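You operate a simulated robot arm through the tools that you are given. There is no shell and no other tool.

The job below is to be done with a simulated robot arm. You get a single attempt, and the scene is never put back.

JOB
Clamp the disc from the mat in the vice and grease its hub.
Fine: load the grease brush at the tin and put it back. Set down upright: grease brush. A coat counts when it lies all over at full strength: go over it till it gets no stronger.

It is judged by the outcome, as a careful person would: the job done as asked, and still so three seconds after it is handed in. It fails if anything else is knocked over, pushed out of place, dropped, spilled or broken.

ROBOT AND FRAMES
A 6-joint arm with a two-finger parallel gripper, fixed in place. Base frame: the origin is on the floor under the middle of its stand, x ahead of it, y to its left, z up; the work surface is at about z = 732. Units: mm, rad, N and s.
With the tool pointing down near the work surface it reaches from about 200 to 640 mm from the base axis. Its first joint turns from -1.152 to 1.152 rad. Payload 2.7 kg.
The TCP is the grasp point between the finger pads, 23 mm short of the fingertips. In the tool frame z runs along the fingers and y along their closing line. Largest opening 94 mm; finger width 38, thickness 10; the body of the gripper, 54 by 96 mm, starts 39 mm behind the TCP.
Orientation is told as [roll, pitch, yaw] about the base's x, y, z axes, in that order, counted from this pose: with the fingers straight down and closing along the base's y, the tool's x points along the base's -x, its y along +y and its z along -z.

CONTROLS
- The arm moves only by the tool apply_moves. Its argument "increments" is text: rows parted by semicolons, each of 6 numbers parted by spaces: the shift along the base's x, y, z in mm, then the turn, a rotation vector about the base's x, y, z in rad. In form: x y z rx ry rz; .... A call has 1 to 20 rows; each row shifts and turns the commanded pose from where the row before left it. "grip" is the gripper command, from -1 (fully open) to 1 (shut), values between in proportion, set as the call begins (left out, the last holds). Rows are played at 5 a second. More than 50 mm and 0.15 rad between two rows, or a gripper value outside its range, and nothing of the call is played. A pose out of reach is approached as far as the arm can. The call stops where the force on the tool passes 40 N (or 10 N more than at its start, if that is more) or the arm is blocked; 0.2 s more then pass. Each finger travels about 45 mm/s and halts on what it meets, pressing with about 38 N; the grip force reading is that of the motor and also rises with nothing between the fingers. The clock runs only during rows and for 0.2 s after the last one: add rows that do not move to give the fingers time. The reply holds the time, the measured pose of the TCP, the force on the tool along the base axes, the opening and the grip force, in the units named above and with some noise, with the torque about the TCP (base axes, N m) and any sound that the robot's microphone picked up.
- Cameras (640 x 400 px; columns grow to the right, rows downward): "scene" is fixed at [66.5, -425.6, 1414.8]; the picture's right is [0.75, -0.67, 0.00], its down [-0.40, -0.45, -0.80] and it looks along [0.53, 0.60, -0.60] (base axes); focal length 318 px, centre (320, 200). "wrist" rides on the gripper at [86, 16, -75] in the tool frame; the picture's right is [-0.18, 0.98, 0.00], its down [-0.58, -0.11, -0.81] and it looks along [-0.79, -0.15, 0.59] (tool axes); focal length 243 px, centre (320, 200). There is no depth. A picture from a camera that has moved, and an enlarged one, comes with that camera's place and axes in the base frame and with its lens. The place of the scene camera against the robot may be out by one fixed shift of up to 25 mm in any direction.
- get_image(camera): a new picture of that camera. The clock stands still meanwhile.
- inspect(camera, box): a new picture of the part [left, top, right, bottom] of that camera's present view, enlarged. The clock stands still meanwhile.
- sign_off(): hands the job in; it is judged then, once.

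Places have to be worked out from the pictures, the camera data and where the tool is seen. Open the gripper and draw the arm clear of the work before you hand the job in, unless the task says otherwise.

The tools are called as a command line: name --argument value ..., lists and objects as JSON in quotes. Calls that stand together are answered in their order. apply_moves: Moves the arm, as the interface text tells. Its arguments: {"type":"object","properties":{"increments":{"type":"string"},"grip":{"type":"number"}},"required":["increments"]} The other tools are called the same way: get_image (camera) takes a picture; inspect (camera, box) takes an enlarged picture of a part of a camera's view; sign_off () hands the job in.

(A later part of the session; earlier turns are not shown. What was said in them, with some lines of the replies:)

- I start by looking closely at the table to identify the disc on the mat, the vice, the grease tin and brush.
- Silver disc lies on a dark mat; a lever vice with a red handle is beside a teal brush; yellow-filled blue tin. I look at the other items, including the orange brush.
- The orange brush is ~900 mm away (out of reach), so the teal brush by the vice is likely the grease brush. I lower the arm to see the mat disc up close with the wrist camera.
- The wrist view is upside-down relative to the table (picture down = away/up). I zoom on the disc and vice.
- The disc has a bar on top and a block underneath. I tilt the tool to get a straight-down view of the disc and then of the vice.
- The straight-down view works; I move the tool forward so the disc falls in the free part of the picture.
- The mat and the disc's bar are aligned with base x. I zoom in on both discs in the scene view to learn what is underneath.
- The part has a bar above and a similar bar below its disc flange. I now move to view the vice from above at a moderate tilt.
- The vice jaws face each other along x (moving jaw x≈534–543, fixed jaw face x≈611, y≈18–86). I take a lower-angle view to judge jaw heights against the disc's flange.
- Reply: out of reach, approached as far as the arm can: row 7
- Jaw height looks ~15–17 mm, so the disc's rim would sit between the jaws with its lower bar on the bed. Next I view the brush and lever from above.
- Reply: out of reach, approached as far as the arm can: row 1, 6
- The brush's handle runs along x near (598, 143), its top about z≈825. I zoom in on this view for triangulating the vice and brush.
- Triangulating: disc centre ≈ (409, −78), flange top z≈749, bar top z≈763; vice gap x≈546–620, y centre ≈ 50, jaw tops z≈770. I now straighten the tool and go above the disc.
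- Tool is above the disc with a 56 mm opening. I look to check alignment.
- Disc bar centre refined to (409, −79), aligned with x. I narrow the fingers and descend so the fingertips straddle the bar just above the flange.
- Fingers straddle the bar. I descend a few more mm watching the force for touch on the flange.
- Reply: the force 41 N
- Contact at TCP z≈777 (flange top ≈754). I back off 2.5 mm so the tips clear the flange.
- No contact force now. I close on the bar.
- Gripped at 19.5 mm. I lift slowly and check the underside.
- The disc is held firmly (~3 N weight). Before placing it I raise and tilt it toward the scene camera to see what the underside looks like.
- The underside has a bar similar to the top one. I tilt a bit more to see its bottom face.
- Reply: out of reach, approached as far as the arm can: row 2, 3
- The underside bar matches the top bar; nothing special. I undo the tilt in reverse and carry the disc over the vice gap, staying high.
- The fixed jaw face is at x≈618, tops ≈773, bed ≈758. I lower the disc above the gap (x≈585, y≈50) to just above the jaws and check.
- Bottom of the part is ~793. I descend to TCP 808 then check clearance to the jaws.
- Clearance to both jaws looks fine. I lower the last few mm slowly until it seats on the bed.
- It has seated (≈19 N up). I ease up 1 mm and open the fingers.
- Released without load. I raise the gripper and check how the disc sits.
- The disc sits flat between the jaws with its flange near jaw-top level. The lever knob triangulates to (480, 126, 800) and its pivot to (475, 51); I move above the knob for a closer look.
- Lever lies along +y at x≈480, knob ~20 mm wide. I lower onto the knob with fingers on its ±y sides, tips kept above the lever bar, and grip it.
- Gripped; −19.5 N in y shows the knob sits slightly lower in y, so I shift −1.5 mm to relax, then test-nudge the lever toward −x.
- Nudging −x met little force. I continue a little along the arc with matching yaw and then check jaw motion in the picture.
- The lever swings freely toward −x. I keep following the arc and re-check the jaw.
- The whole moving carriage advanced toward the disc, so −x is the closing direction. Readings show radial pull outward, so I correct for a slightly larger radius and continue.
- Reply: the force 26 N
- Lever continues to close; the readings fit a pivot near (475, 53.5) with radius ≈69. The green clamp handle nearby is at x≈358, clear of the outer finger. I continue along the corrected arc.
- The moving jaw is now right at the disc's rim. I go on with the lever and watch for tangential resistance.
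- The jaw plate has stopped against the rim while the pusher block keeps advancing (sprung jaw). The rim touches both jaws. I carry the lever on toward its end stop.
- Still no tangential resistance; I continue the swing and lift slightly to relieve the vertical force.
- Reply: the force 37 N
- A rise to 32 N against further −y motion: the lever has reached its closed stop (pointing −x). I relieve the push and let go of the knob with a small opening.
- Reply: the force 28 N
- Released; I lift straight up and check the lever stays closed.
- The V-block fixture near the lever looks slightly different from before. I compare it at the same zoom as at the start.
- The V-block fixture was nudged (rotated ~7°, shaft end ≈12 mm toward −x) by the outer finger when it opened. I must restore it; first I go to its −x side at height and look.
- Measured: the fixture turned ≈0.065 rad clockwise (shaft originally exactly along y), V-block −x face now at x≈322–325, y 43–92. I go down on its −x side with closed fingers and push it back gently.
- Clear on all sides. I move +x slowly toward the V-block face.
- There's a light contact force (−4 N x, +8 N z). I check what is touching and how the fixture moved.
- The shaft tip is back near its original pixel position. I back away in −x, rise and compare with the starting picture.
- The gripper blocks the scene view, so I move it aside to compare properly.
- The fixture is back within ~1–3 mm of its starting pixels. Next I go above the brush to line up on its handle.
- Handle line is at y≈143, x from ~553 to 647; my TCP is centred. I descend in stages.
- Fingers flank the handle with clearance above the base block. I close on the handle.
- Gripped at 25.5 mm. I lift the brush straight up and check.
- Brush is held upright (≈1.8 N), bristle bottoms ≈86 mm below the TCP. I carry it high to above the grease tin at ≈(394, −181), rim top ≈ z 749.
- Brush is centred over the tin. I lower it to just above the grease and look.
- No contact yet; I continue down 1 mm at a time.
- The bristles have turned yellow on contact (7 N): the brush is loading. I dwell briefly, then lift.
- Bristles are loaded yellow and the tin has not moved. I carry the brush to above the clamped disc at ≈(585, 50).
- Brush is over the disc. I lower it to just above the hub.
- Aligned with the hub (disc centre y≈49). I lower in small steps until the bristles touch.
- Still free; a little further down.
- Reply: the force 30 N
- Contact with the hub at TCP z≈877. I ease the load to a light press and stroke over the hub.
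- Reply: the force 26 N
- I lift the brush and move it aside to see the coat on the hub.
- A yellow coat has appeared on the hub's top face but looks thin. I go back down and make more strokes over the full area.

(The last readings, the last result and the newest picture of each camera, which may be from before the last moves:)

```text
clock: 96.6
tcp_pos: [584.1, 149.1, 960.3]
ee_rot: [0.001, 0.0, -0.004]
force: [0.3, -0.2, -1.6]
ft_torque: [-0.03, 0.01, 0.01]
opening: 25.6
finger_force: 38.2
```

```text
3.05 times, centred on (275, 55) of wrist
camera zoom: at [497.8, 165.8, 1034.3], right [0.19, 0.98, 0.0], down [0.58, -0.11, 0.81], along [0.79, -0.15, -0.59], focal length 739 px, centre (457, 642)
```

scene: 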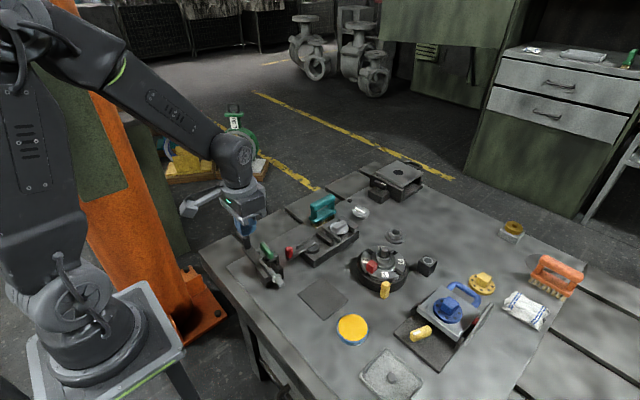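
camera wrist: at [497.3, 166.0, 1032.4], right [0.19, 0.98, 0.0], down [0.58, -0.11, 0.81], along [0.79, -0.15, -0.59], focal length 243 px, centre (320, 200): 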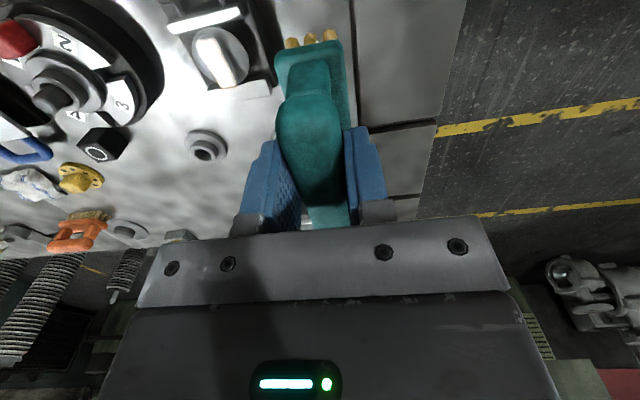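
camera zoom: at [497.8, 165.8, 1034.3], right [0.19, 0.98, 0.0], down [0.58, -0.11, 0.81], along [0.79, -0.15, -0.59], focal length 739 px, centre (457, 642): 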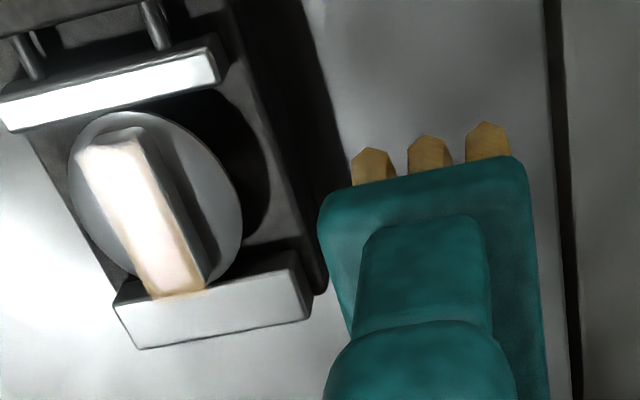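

The coat grew stronger. I go down again for further passes.

apply_moves --increments "0 -40 0 0 0 0; 0 -40 -20 0 0 0; 0 -20 -40 0 0 0; 0 0 -18 0 0 0; 0 0 -4 0 0 0; 0 0 -1 0 0 0; 0 0 0 0 0 0"

apply_moves --increments "0 -7 0 0 0 0; 8 0 0 0 0 0; -16 0 0 0 0 0; 8 0 0 0 0 0; 0 3.5 0 0 0 0; 8 0 0 0 0 0; -16 0 0 0 0 0; 8 0 0 0 0 0; 0 3.5 0 0 0 0; 8 0 0 0 0 0; -16 0 0 0 0 0; 8 0 0 0 0 0; 0 3.5 0 0 0 0; 8 0 0 0 0 0; -16 0 0 0 0 0; 8 0 0 0 0 0; 0 3.5 0 0 0 0; 8 0 0 0 0 0; -16 0 0 0 0 0; 8 -7 0 0 0 0"

apply_moves --increments "0 -7 0 0 0 0; 8 0 0 0 0 0; -16 0 0 0 0 0; 8 0 0 0 0 0; 0 3.5 0 0 0 0; 8 0 0 0 0 0; -16 0 0 0 0 0; 8 0 0 0 0 0; 0 3.5 0 0 0 0; 8 0 0 0 0 0; -16 0 0 0 0 0; 8 0 0 0 0 0; 0 3.5 0 0 0 0; 8 0 0 0 0 0; -16 0 0 0 0 0; 8 0 0 0 0 0; 0 3.5 0 0 0 0; 8 0 0 0 0 0; -16 0 0 0 0 0; 8 -7 0 0 0 0"

apply_moves --increments "0 0 3 0 0 0; 0 0 20 0 0 0; 0 20 40 0 0 0; 0 40 20 0 0 0; 0 40 0 0 0 0; 0 0 0 0 0 0"

inspect --camera "scene" --box '[332, 216, 352, 236]'

inspect --camera "scene" --box '[280, 140, 380, 250]'

```text
clock: 98.2
tcp_pos: [583.7, 50.5, 876.3]
ee_rot: [-0.001, 0.0, -0.001]
force: [-1.4, 0.0, 5.0]
ft_torque: [0.02, 0.03, -0.02]
opening: 25.5
finger_force: 38.5
```

```text
clock: 102.4
tcp_pos: [583.7, 50.8, 875.6]
ee_rot: [-0.001, 0.001, -0.002]
force: [-1.6, 1.8, 5.4]
ft_torque: [0.14, -0.01, 0.02]
opening: 25.6
finger_force: 38.5
```

```text
clock: 106.6
tcp_pos: [583.8, 51.1, 876.6]
ee_rot: [0.002, 0.001, -0.002]
force: [-2.6, 4.2, 10.7]
ft_torque: [0.35, -0.03, 0.12]
opening: 25.5
finger_force: 38.0
```

```text
clock: 108.0
tcp_pos: [584.9, 148.9, 959.0]
ee_rot: [0.0, 0.0, -0.002]
force: [0.2, -0.4, -2.4]
ft_torque: [0.0, 0.03, 0.04]
opening: 25.8
finger_force: 38.0
```

```text
16.00 times, centred on (342, 226) of scene
camera zoom: at [66.5, -425.5, 1414.8], right [0.75, -0.67, 0.0], down [-0.4, -0.45, -0.8], along [0.53, 0.6, -0.6], focal length 5086 px, centre (-32, -216)
```

zoom: 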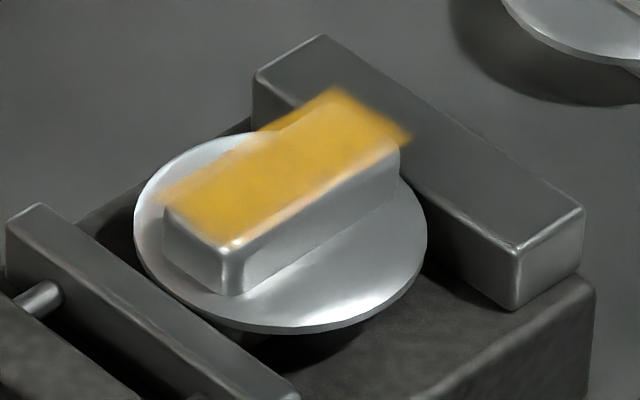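

```text
3.64 times, centred on (330, 195) of scene
camera zoom: at [66.5, -425.5, 1414.8], right [0.75, -0.67, 0.0], down [-0.4, -0.45, -0.8], along [0.53, 0.6, -0.6], focal length 1156 px, centre (284, 218)
```

zoom: 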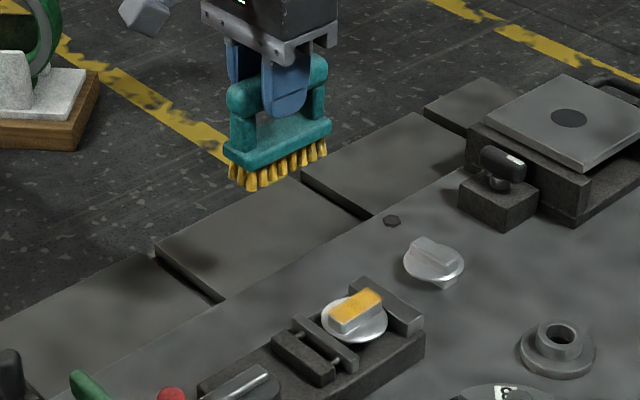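

Coat is nearly saturated. I do another two passes to be sure it gets no stronger.

apply_moves --increments "0 -40 0 0 0 0; 0 -40 -20 0 0 0; 0 -20 -40 0 0 0; 0 0 -18 0 0 0; 0 0 -4 0 0 0; 0 0 -1.3 0 0 0; 0 0 0 0 0 0"

apply_moves --increments "0 -9 0 0 0 0; 8 0 0 0 0 0; -16 0 0 0 0 0; 8 0 0 0 0 0; 0 4.5 0 0 0 0; 8 0 0 0 0 0; -16 0 0 0 0 0; 8 0 0 0 0 0; 0 4.5 0 0 0 0; 8 0 0 0 0 0; -16 0 0 0 0 0; 8 0 0 0 0 0; 0 4.5 0 0 0 0; 8 0 0 0 0 0; -16 0 0 0 0 0; 8 0 0 0 0 0; 0 4.5 0 0 0 0; 8 0 0 0 0 0; -16 0 0 0 0 0; 8 -9 0 0 0 0"

apply_moves --increments "-10 0 0 0 0 0; 0 5 0 0 0 0; 0 -10 0 0 0 0; 0 5 0 0 0 0; 5 0 0 0 0 0; 0 5 0 0 0 0; 0 -10 0 0 0 0; 0 5 0 0 0 0; 5 0 0 0 0 0; 0 5 0 0 0 0; 0 -10 0 0 0 0; 0 5 0 0 0 0; 5 0 0 0 0 0; 0 5 0 0 0 0; 0 -10 0 0 0 0; 0 5 0 0 0 0; 5 5 0 0 0 0; 0 -10 0 0 0 0; 0 5 0 0 0 0; -10 0 0 0 0 0"

apply_moves --increments "0 0 3 0 0 0; 0 0 20 0 0 0; 0 20 40 0 0 0; 0 40 20 0 0 0; 0 40 0 0 0 0; 0 0 0 0 0 0"

inspect --camera "scene" --box '[332, 216, 352, 236]'

inspect --camera "wrist" --box '[170, 0, 380, 110]'

```text
clock: 109.6
tcp_pos: [584.2, 48.5, 875.8]
ee_rot: [0.001, -0.002, -0.003]
force: [-1.9, 0.1, 6.7]
ft_torque: [-0.02, 0.07, 0.0]
opening: 25.9
finger_force: 37.7
```

```text
clock: 113.8
tcp_pos: [584.3, 49.0, 876.3]
ee_rot: [0.002, -0.001, -0.001]
force: [-5.1, 5.8, 20.2]
ft_torque: [0.41, 0.13, 0.04]
opening: 25.5
finger_force: 38.0
```

```text
clock: 118.0
tcp_pos: [584.8, 49.6, 875.1]
ee_rot: [0.001, -0.001, -0.001]
force: [3.9, 0.7, 7.7]
ft_torque: [-0.03, -0.41, 0.03]
opening: 26.0
finger_force: 38.0
```

```text
clock: 119.4
tcp_pos: [584.0, 149.1, 959.9]
ee_rot: [-0.001, 0.0, -0.003]
force: [-0.3, 0.3, -1.8]
ft_torque: [0.01, 0.01, -0.02]
opening: 25.5
finger_force: 37.8
```

```text
16.00 times, centred on (342, 226) of scene
camera zoom: at [66.5, -425.5, 1414.8], right [0.75, -0.67, 0.0], down [-0.4, -0.45, -0.8], along [0.53, 0.6, -0.6], focal length 5086 px, centre (-32, -216)
```

zoom: 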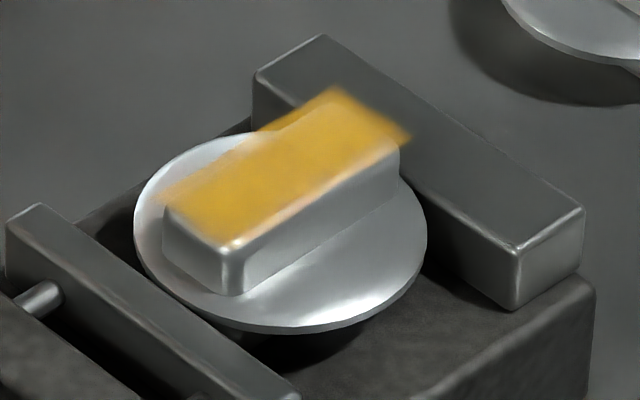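

```text
3.05 times, centred on (275, 55) of wrist
camera zoom: at [497.8, 165.9, 1033.6], right [0.19, 0.98, 0.0], down [0.58, -0.11, 0.81], along [0.79, -0.15, -0.59], focal length 739 px, centre (457, 642)
```

zoom: 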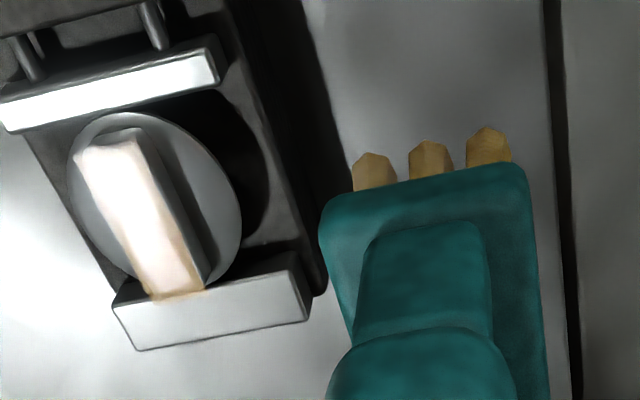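

No visible change any more. I check the coat from another angle with the wrist camera, still holding the brush high.

apply_moves --increments "-20 -33 0 0 0 0; -20 -33 0 0 0 0; -20 -33 0 0 0 0; -20 -33 0 0 0 0; -21 -33 0 0 0 0; -21 -33 0 0 0 0; -21 -31 0 0 0 0; 0 0 0 0 0 0"

get_image --camera "wrist"

inspect --camera "wrist" --box '[390, 80, 530, 190]'

```text
clock: 121.2
tcp_pos: [439.8, -78.3, 959.9]
ee_rot: [0.0, -0.001, -0.001]
force: [0.9, -0.3, -1.5]
ft_torque: [0.02, 0.05, 0.0]
opening: 25.6
finger_force: 37.8
```

```text
taken
camera wrist: at [353.9, -63.5, 1033.3], right [0.19, 0.98, 0.0], down [0.58, -0.11, 0.81], along [0.79, -0.15, -0.59], focal length 243 px, centre (320, 200)
```

wrist: 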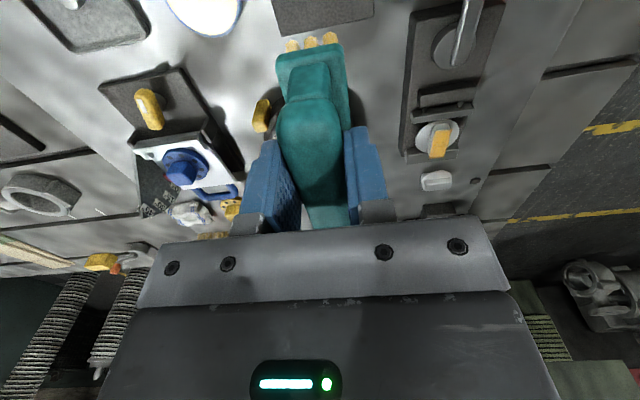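

```text
3.64 times, centred on (460, 135) of wrist
camera zoom: at [353.9, -63.5, 1033.3], right [0.19, 0.98, 0.0], down [0.58, -0.11, 0.81], along [0.79, -0.15, -0.59], focal length 882 px, centre (-189, 436)
```

zoom: 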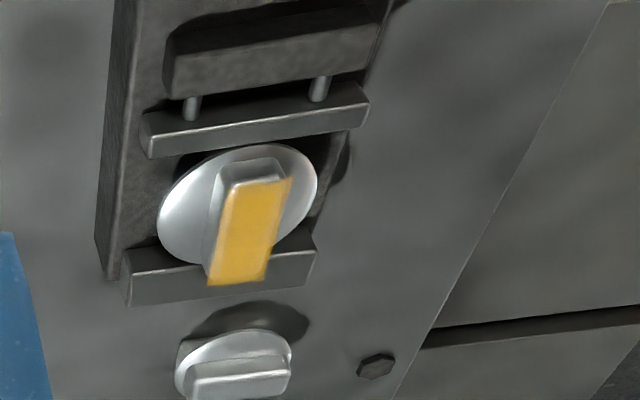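

The coat is uniform over the hub top and no longer strengthening; bristles are still loaded. I now carry the brush back to above its original place.

apply_moves --increments "26.35 37.17 0 0 0 0; 26.35 37.17 0 0 0 0; 26.35 37.17 0 0 0 0; 26.35 37.17 0 0 0 0; 26.35 37.17 0 0 0 0; 26.35 37.15 0 0 0 0; 0 0 -35 0 0 0; 0 0 -35 0 0 0; 0 0 -30 0 0 0; 0 0 0 0 0 0"

inspect --camera "scene" --box '[290, 160, 370, 240]'

get_image --camera "wrist"

```text
clock: 123.4
tcp_pos: [598.7, 144.2, 858.3]
ee_rot: [0.0, 0.0, -0.001]
force: [-0.4, 0.6, -1.5]
ft_torque: [0.02, 0.04, 0.02]
opening: 25.7
finger_force: 37.7
```

```text
5.00 times, centred on (330, 200) of scene
camera zoom: at [66.5, -425.6, 1414.8], right [0.75, -0.67, 0.0], down [-0.4, -0.45, -0.8], along [0.53, 0.6, -0.6], focal length 1589 px, centre (270, 200)
```

zoom: 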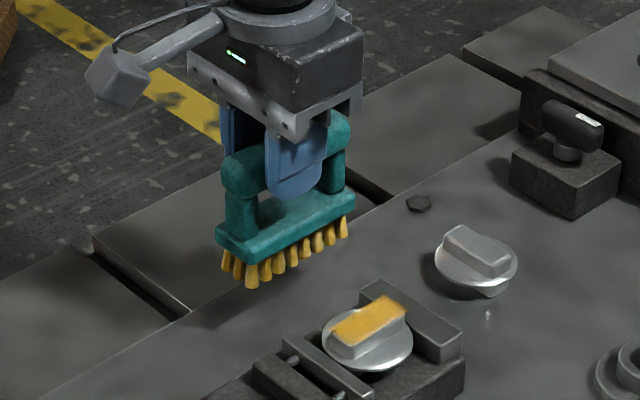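

```text
taken
camera wrist: at [512.6, 160.5, 933.2], right [0.19, 0.98, 0.0], down [0.58, -0.11, 0.81], along [0.79, -0.15, -0.59], focal length 243 px, centre (320, 200)
```

wrist: 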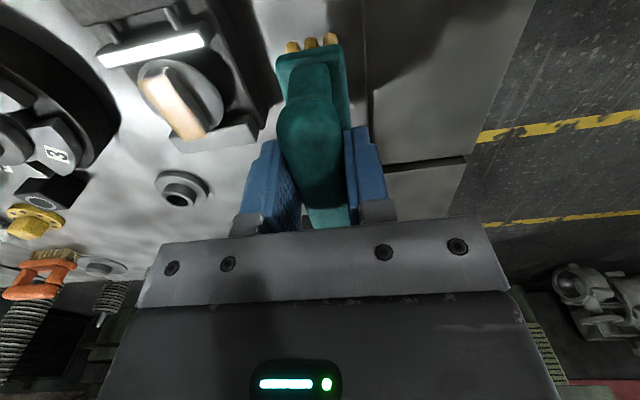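

inspect --camera "scene" --box '[335, 216, 351, 232]'

inspect --camera "wrist" --box '[120, 40, 240, 150]'

```text
16.00 times, centred on (343, 224) of scene
camera zoom: at [66.5, -425.6, 1414.8], right [0.75, -0.67, 0.0], down [-0.4, -0.45, -0.8], along [0.53, 0.6, -0.6], focal length 5086 px, centre (-48, -184)
```

zoom: 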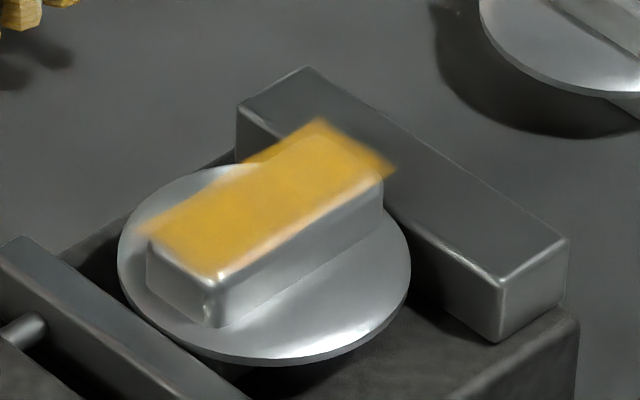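

```text
3.64 times, centred on (180, 95) of wrist
camera zoom: at [512.6, 160.5, 933.2], right [0.19, 0.98, 0.0], down [0.58, -0.11, 0.81], along [0.79, -0.15, -0.59], focal length 882 px, centre (829, 582)
```

zoom: 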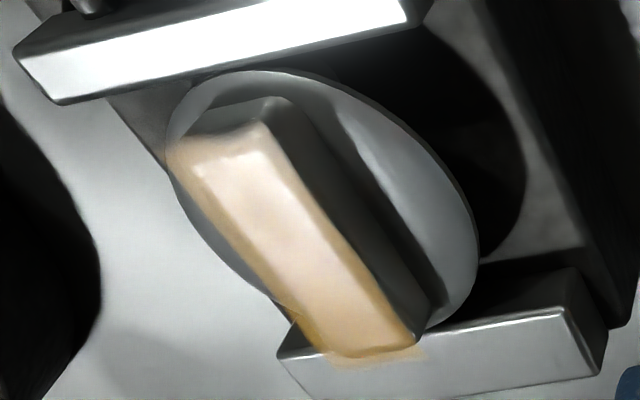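

The coat spans the whole hub top evenly. I now lower the brush onto its original spot.

apply_moves --increments "0 0 -20 0 0 0; 0 0 -12 0 0 0; 0 0 -5 0 0 0; 0 0 -2 0 0 0; 0 0 0 0 0 0"

apply_moves --increments "0 0 -1 0 0 0; 0 0 -1 0 0 0; 0 0 0 0 0 0"

inspect --camera "scene" --box '[290, 160, 370, 240]'

```text
clock: 124.6
tcp_pos: [600.3, 144.2, 819.5]
ee_rot: [0.0, 0.0, -0.002]
force: [0.5, 0.1, -1.4]
ft_torque: [0.0, 0.01, -0.01]
opening: 26.0
finger_force: 38.2
```

```text
clock: 125.4
tcp_pos: [600.0, 143.5, 817.5]
ee_rot: [-0.001, 0.001, -0.001]
force: [0.3, 0.2, -1.5]
ft_torque: [0.02, -0.01, 0.02]
opening: 25.5
finger_force: 37.7
```

```text
5.00 times, centred on (330, 200) of scene
camera zoom: at [66.5, -425.6, 1414.8], right [0.75, -0.67, 0.0], down [-0.4, -0.45, -0.8], along [0.53, 0.6, -0.6], focal length 1589 px, centre (270, 200)
```

zoom: 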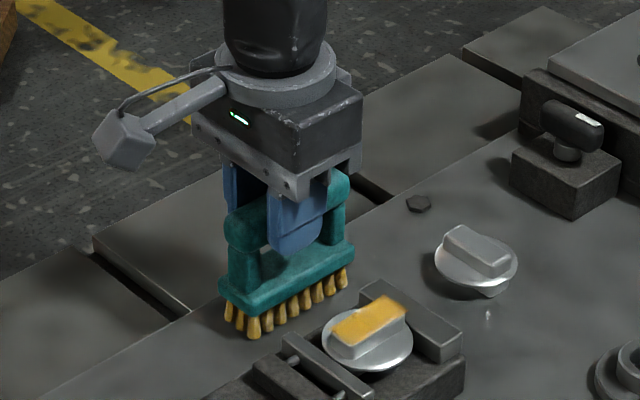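

apply_moves --increments "0 0 -1 0 0 0; 0 0 0 0 0 0"

apply_moves --increments "0 0 -0.7 0 0 0; 0 0 0 0 0 0"

```text
clock: 126.0
tcp_pos: [599.0, 144.0, 816.7]
ee_rot: [0.0, 0.0, -0.001]
force: [-0.5, 0.1, -2.2]
ft_torque: [0.04, 0.05, 0.02]
opening: 25.7
finger_force: 38.6
```

```text
clock: 126.6
tcp_pos: [600.7, 143.6, 816.8]
ee_rot: [0.0, -0.001, 0.0]
force: [0.4, 0.9, -1.5]
ft_torque: [0.0, -0.03, -0.01]
opening: 25.6
finger_force: 38.6
```

No contact yet (brush may have crept up slightly in the grip). I keep lowering gently.

apply_moves --increments "0 0 -1 0 0 0; 0 0 0 0 0 0"

apply_moves --increments "0 0 -1 0 0 0; 0 0 0 0 0 0"

apply_moves --increments "0 0 -0.7 0 0 0; 0 0 0 0 0 0"

```text
clock: 127.2
tcp_pos: [600.4, 142.6, 815.9]
ee_rot: [-0.001, -0.001, -0.001]
force: [-2.8, -0.4, 5.9]
ft_torque: [-0.05, -0.15, -0.05]
opening: 25.8
finger_force: 38.4
```

```text
clock: 127.8
tcp_pos: [600.3, 143.6, 816.9]
ee_rot: [-0.001, -0.001, -0.003]
force: [-5.6, -0.8, 17.5]
ft_torque: [-0.11, 0.38, 0.0]
opening: 25.5
finger_force: 38.2
```

```text
clock: 128.4
tcp_pos: [599.7, 143.9, 815.5]
ee_rot: [0.001, -0.003, -0.002]
force: [-5.3, -1.0, 26.7]
ft_torque: [-0.06, 0.81, 0.01]
opening: 25.7
finger_force: 37.4
```

Bristles are on the table (27 N). I ease the press and open the fingers.

apply_moves --increments "0 0 1 0 0 0; 0 0 0.4 0 0 0; 0 0 0 0 0 0"

apply_moves --increments "0 0 0 0 0 0; 0 0 0 0 0 0; 0 0 0 0 0 0" --grip -0.2

inspect --camera "scene" --box '[290, 160, 370, 240]'

get_image --camera "wrist"

```text
clock: 129.2
tcp_pos: [599.5, 144.2, 815.5]
ee_rot: [0.0, -0.004, -0.001]
force: [3.4, 1.3, 14.9]
ft_torque: [0.08, -0.52, 0.03]
opening: 25.4
finger_force: 38.1
```

```text
clock: 130.0
tcp_pos: [598.8, 142.9, 814.8]
ee_rot: [-0.001, 0.002, -0.002]
force: [0.1, -0.4, 0.4]
ft_torque: [0.0, -0.03, -0.04]
opening: 56.5
finger_force: 0.0
```

```text
5.00 times, centred on (330, 200) of scene
camera zoom: at [66.5, -425.6, 1414.8], right [0.75, -0.67, 0.0], down [-0.4, -0.45, -0.8], along [0.53, 0.6, -0.6], focal length 1589 px, centre (270, 200)
```

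zoom: 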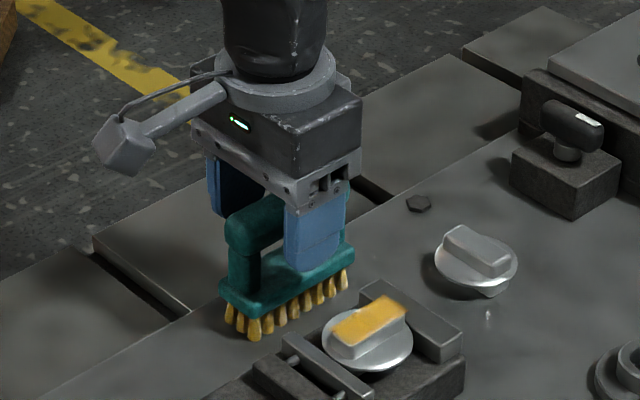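

```text
taken
camera wrist: at [513.1, 159.7, 888.7], right [0.19, 0.98, 0.0], down [0.58, -0.11, 0.81], along [0.79, -0.15, -0.59], focal length 243 px, centre (320, 200)
```

wrist: 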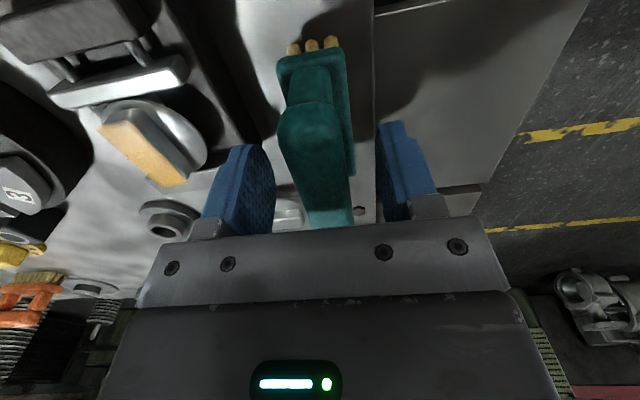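

Brush stands upright on its spot, released. I lift straight up and away.

apply_moves --increments "0 0 10 0 0 0; 0 0 30 0 0 0; 0 0 40 0 0 0; 0 0 40 0 0 0; -20 -10 40 0 0 0; -40 -20 20 0 0 0; -45 -20 0 0 0 0; -45 -20 0 0 0 0; 0 0 0 0 0 0"

get_image --camera "wrist"

get_image --camera "scene"

inspect --camera "scene" --box '[290, 190, 370, 270]'

```text
clock: 132.0
tcp_pos: [449.5, 72.1, 995.4]
ee_rot: [0.001, 0.0, -0.002]
force: [-0.3, -1.0, 0.0]
ft_torque: [-0.01, 0.02, -0.01]
opening: 56.3
finger_force: 0.1
```

```text
taken
camera wrist: at [363.3, 88.5, 1069.8], right [0.19, 0.98, 0.0], down [0.58, -0.11, 0.81], along [0.79, -0.15, -0.59], focal length 243 px, centre (320, 200)
```

wrist: 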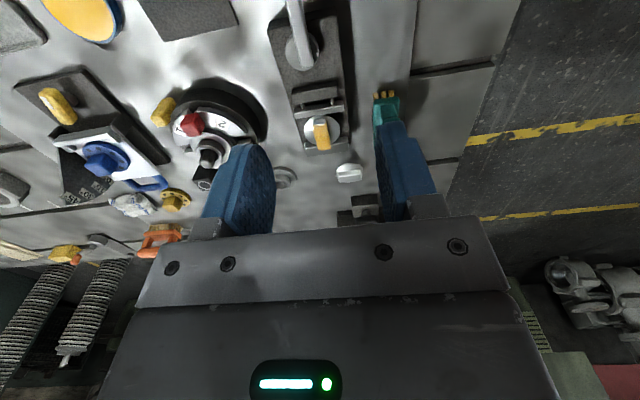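

```text
taken
```

scene: 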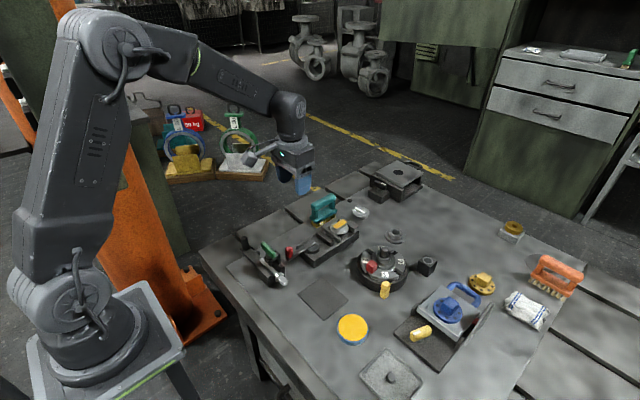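

```text
5.00 times, centred on (330, 230) of scene
camera zoom: at [66.4, -425.6, 1414.8], right [0.75, -0.67, 0.0], down [-0.4, -0.45, -0.8], along [0.53, 0.6, -0.6], focal length 1589 px, centre (270, 50)
```

zoom: 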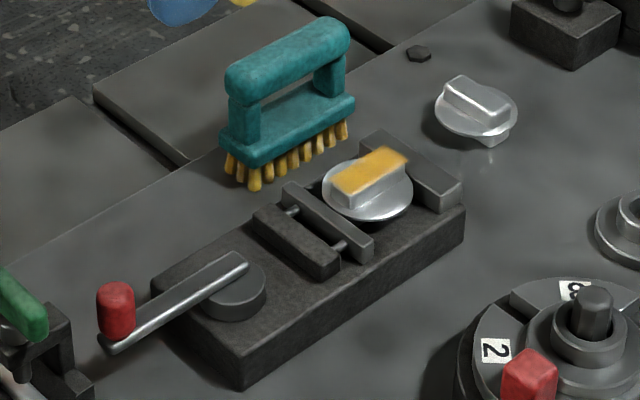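

Brush is back within ~2 mm of its start and upright; the disc is clamped and coated. I take a last look at the V-block fixture and the rest of the bench.

inspect --camera "scene" --box '[220, 220, 310, 300]'

inspect --camera "scene" --box '[335, 216, 351, 232]'

inspect --camera "wrist" --box '[260, 0, 400, 160]'

inspect --camera "scene" --box '[280, 270, 480, 400]'

```text
5.00 times, centred on (265, 260) of scene
camera zoom: at [66.4, -425.6, 1414.8], right [0.75, -0.67, 0.0], down [-0.4, -0.45, -0.8], along [0.53, 0.6, -0.6], focal length 1589 px, centre (595, -100)
```

zoom: 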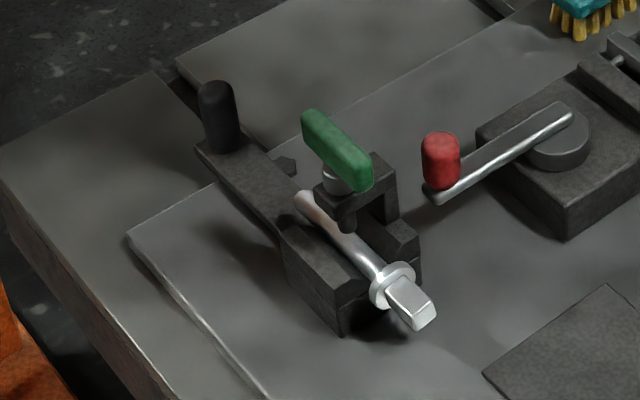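

```text
16.00 times, centred on (343, 224) of scene
camera zoom: at [66.4, -425.6, 1414.8], right [0.75, -0.67, 0.0], down [-0.4, -0.45, -0.8], along [0.53, 0.6, -0.6], focal length 5086 px, centre (-48, -184)
```

zoom: 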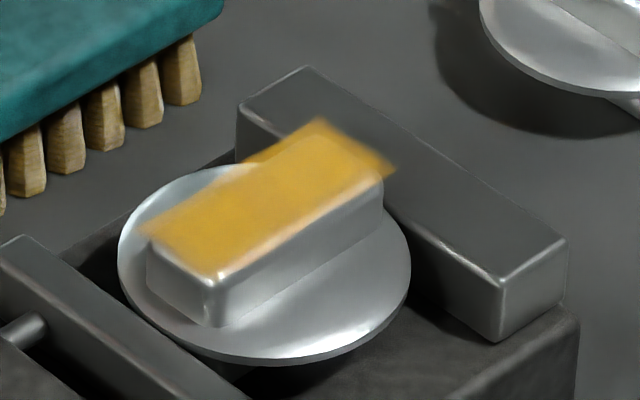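

```text
2.50 times, centred on (330, 80) of wrist
camera zoom: at [363.3, 88.5, 1069.8], right [0.19, 0.98, 0.0], down [0.58, -0.11, 0.81], along [0.79, -0.15, -0.59], focal length 606 px, centre (295, 500)
```

zoom: 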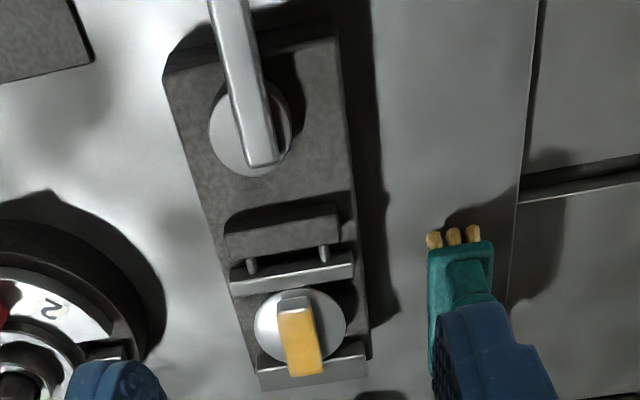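

```text
3.08 times, centred on (380, 335) of scene
camera zoom: at [66.4, -425.6, 1414.8], right [0.75, -0.67, 0.0], down [-0.4, -0.45, -0.8], along [0.53, 0.6, -0.6], focal length 978 px, centre (135, -215)
```

zoom: 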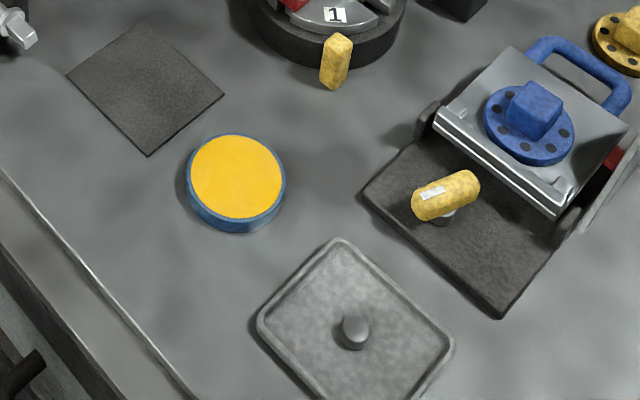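

All is in order: disc clamped by its rim with the lever at its stop, hub fully coated, tin and brush in place, V-block restored. I open the gripper fully and draw the arm back to its start pose.

apply_moves --increments "-20 -25 25 0 0 0; -20 -25 25 0 0 0; -20 -25 25 0 0 0; -20 -25 25 0 0 0; -20 -25 20 0 0 0; -16 -18 10 0 0 0; 0 0 0 0 0 0; 0 0 0 0 0 0; 0 0 0 0 0 0" --grip -1

get_image --camera "scene"

inspect --camera "scene" --box '[240, 180, 400, 290]'

```text
clock: 134.0
tcp_pos: [333.6, -68.1, 1124.7]
ee_rot: [-0.001, -0.001, -0.001]
force: [-1.2, 0.1, 0.9]
ft_torque: [0.0, -0.03, 0.01]
opening: 94.1
finger_force: 0.0
```

```text
taken
```

scene: 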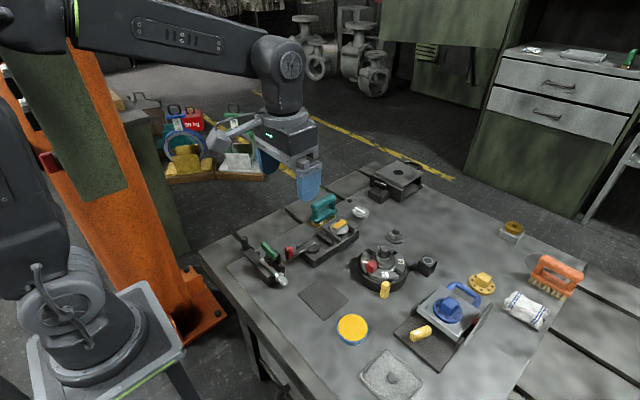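

```text
3.64 times, centred on (320, 235) of scene
camera zoom: at [66.5, -425.6, 1414.8], right [0.75, -0.67, 0.0], down [-0.4, -0.45, -0.8], along [0.53, 0.6, -0.6], focal length 1156 px, centre (320, 73)
```

zoom: 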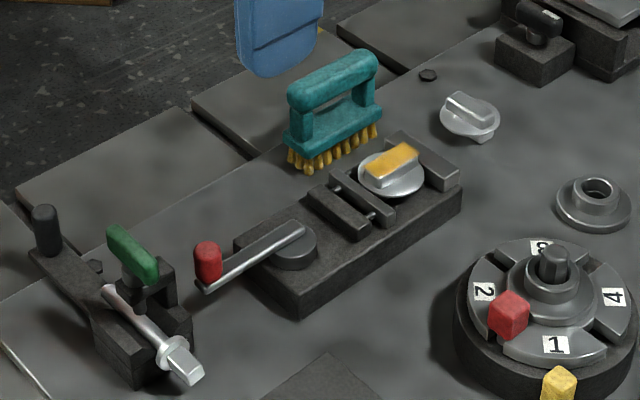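

The bench matches its starting layout, with the disc clamped and greased, the brush upright and the arm withdrawn with the gripper open. I hand the job in.

sign_off

```text
The job is handed in.
```

I clamped the disc from the mat in the vice, greased its hub, and put the brush back. The job is handed in, but I bumped one other item along the way.

- **Vice:** The disc is held by its rim between the jaws. The lever is at its closed stop, and nothing shifted during the brushing.
- **Grease:** I loaded the brush once at the tin and went over the hub until further passes made no visible difference. The coat covers the whole top face of the hub; the sides and the matching bar underneath show no grease.
- **Brush:** It stands upright within about 2 mm of where it started. Its bristles are still yellow with grease.
- **Bumped fixture:** When I let go of the vice lever, a finger pushed the V-block fixture next to it, the one holding the shaft. It turned about 4°. I pushed it back to within about 1–4 mm and roughly 1° of its original position, judging from the camera pictures. It is standing normally.

Everything else on the bench, including the tin, looks where it was at the start. The gripper is open and the arm is back at its starting pose.
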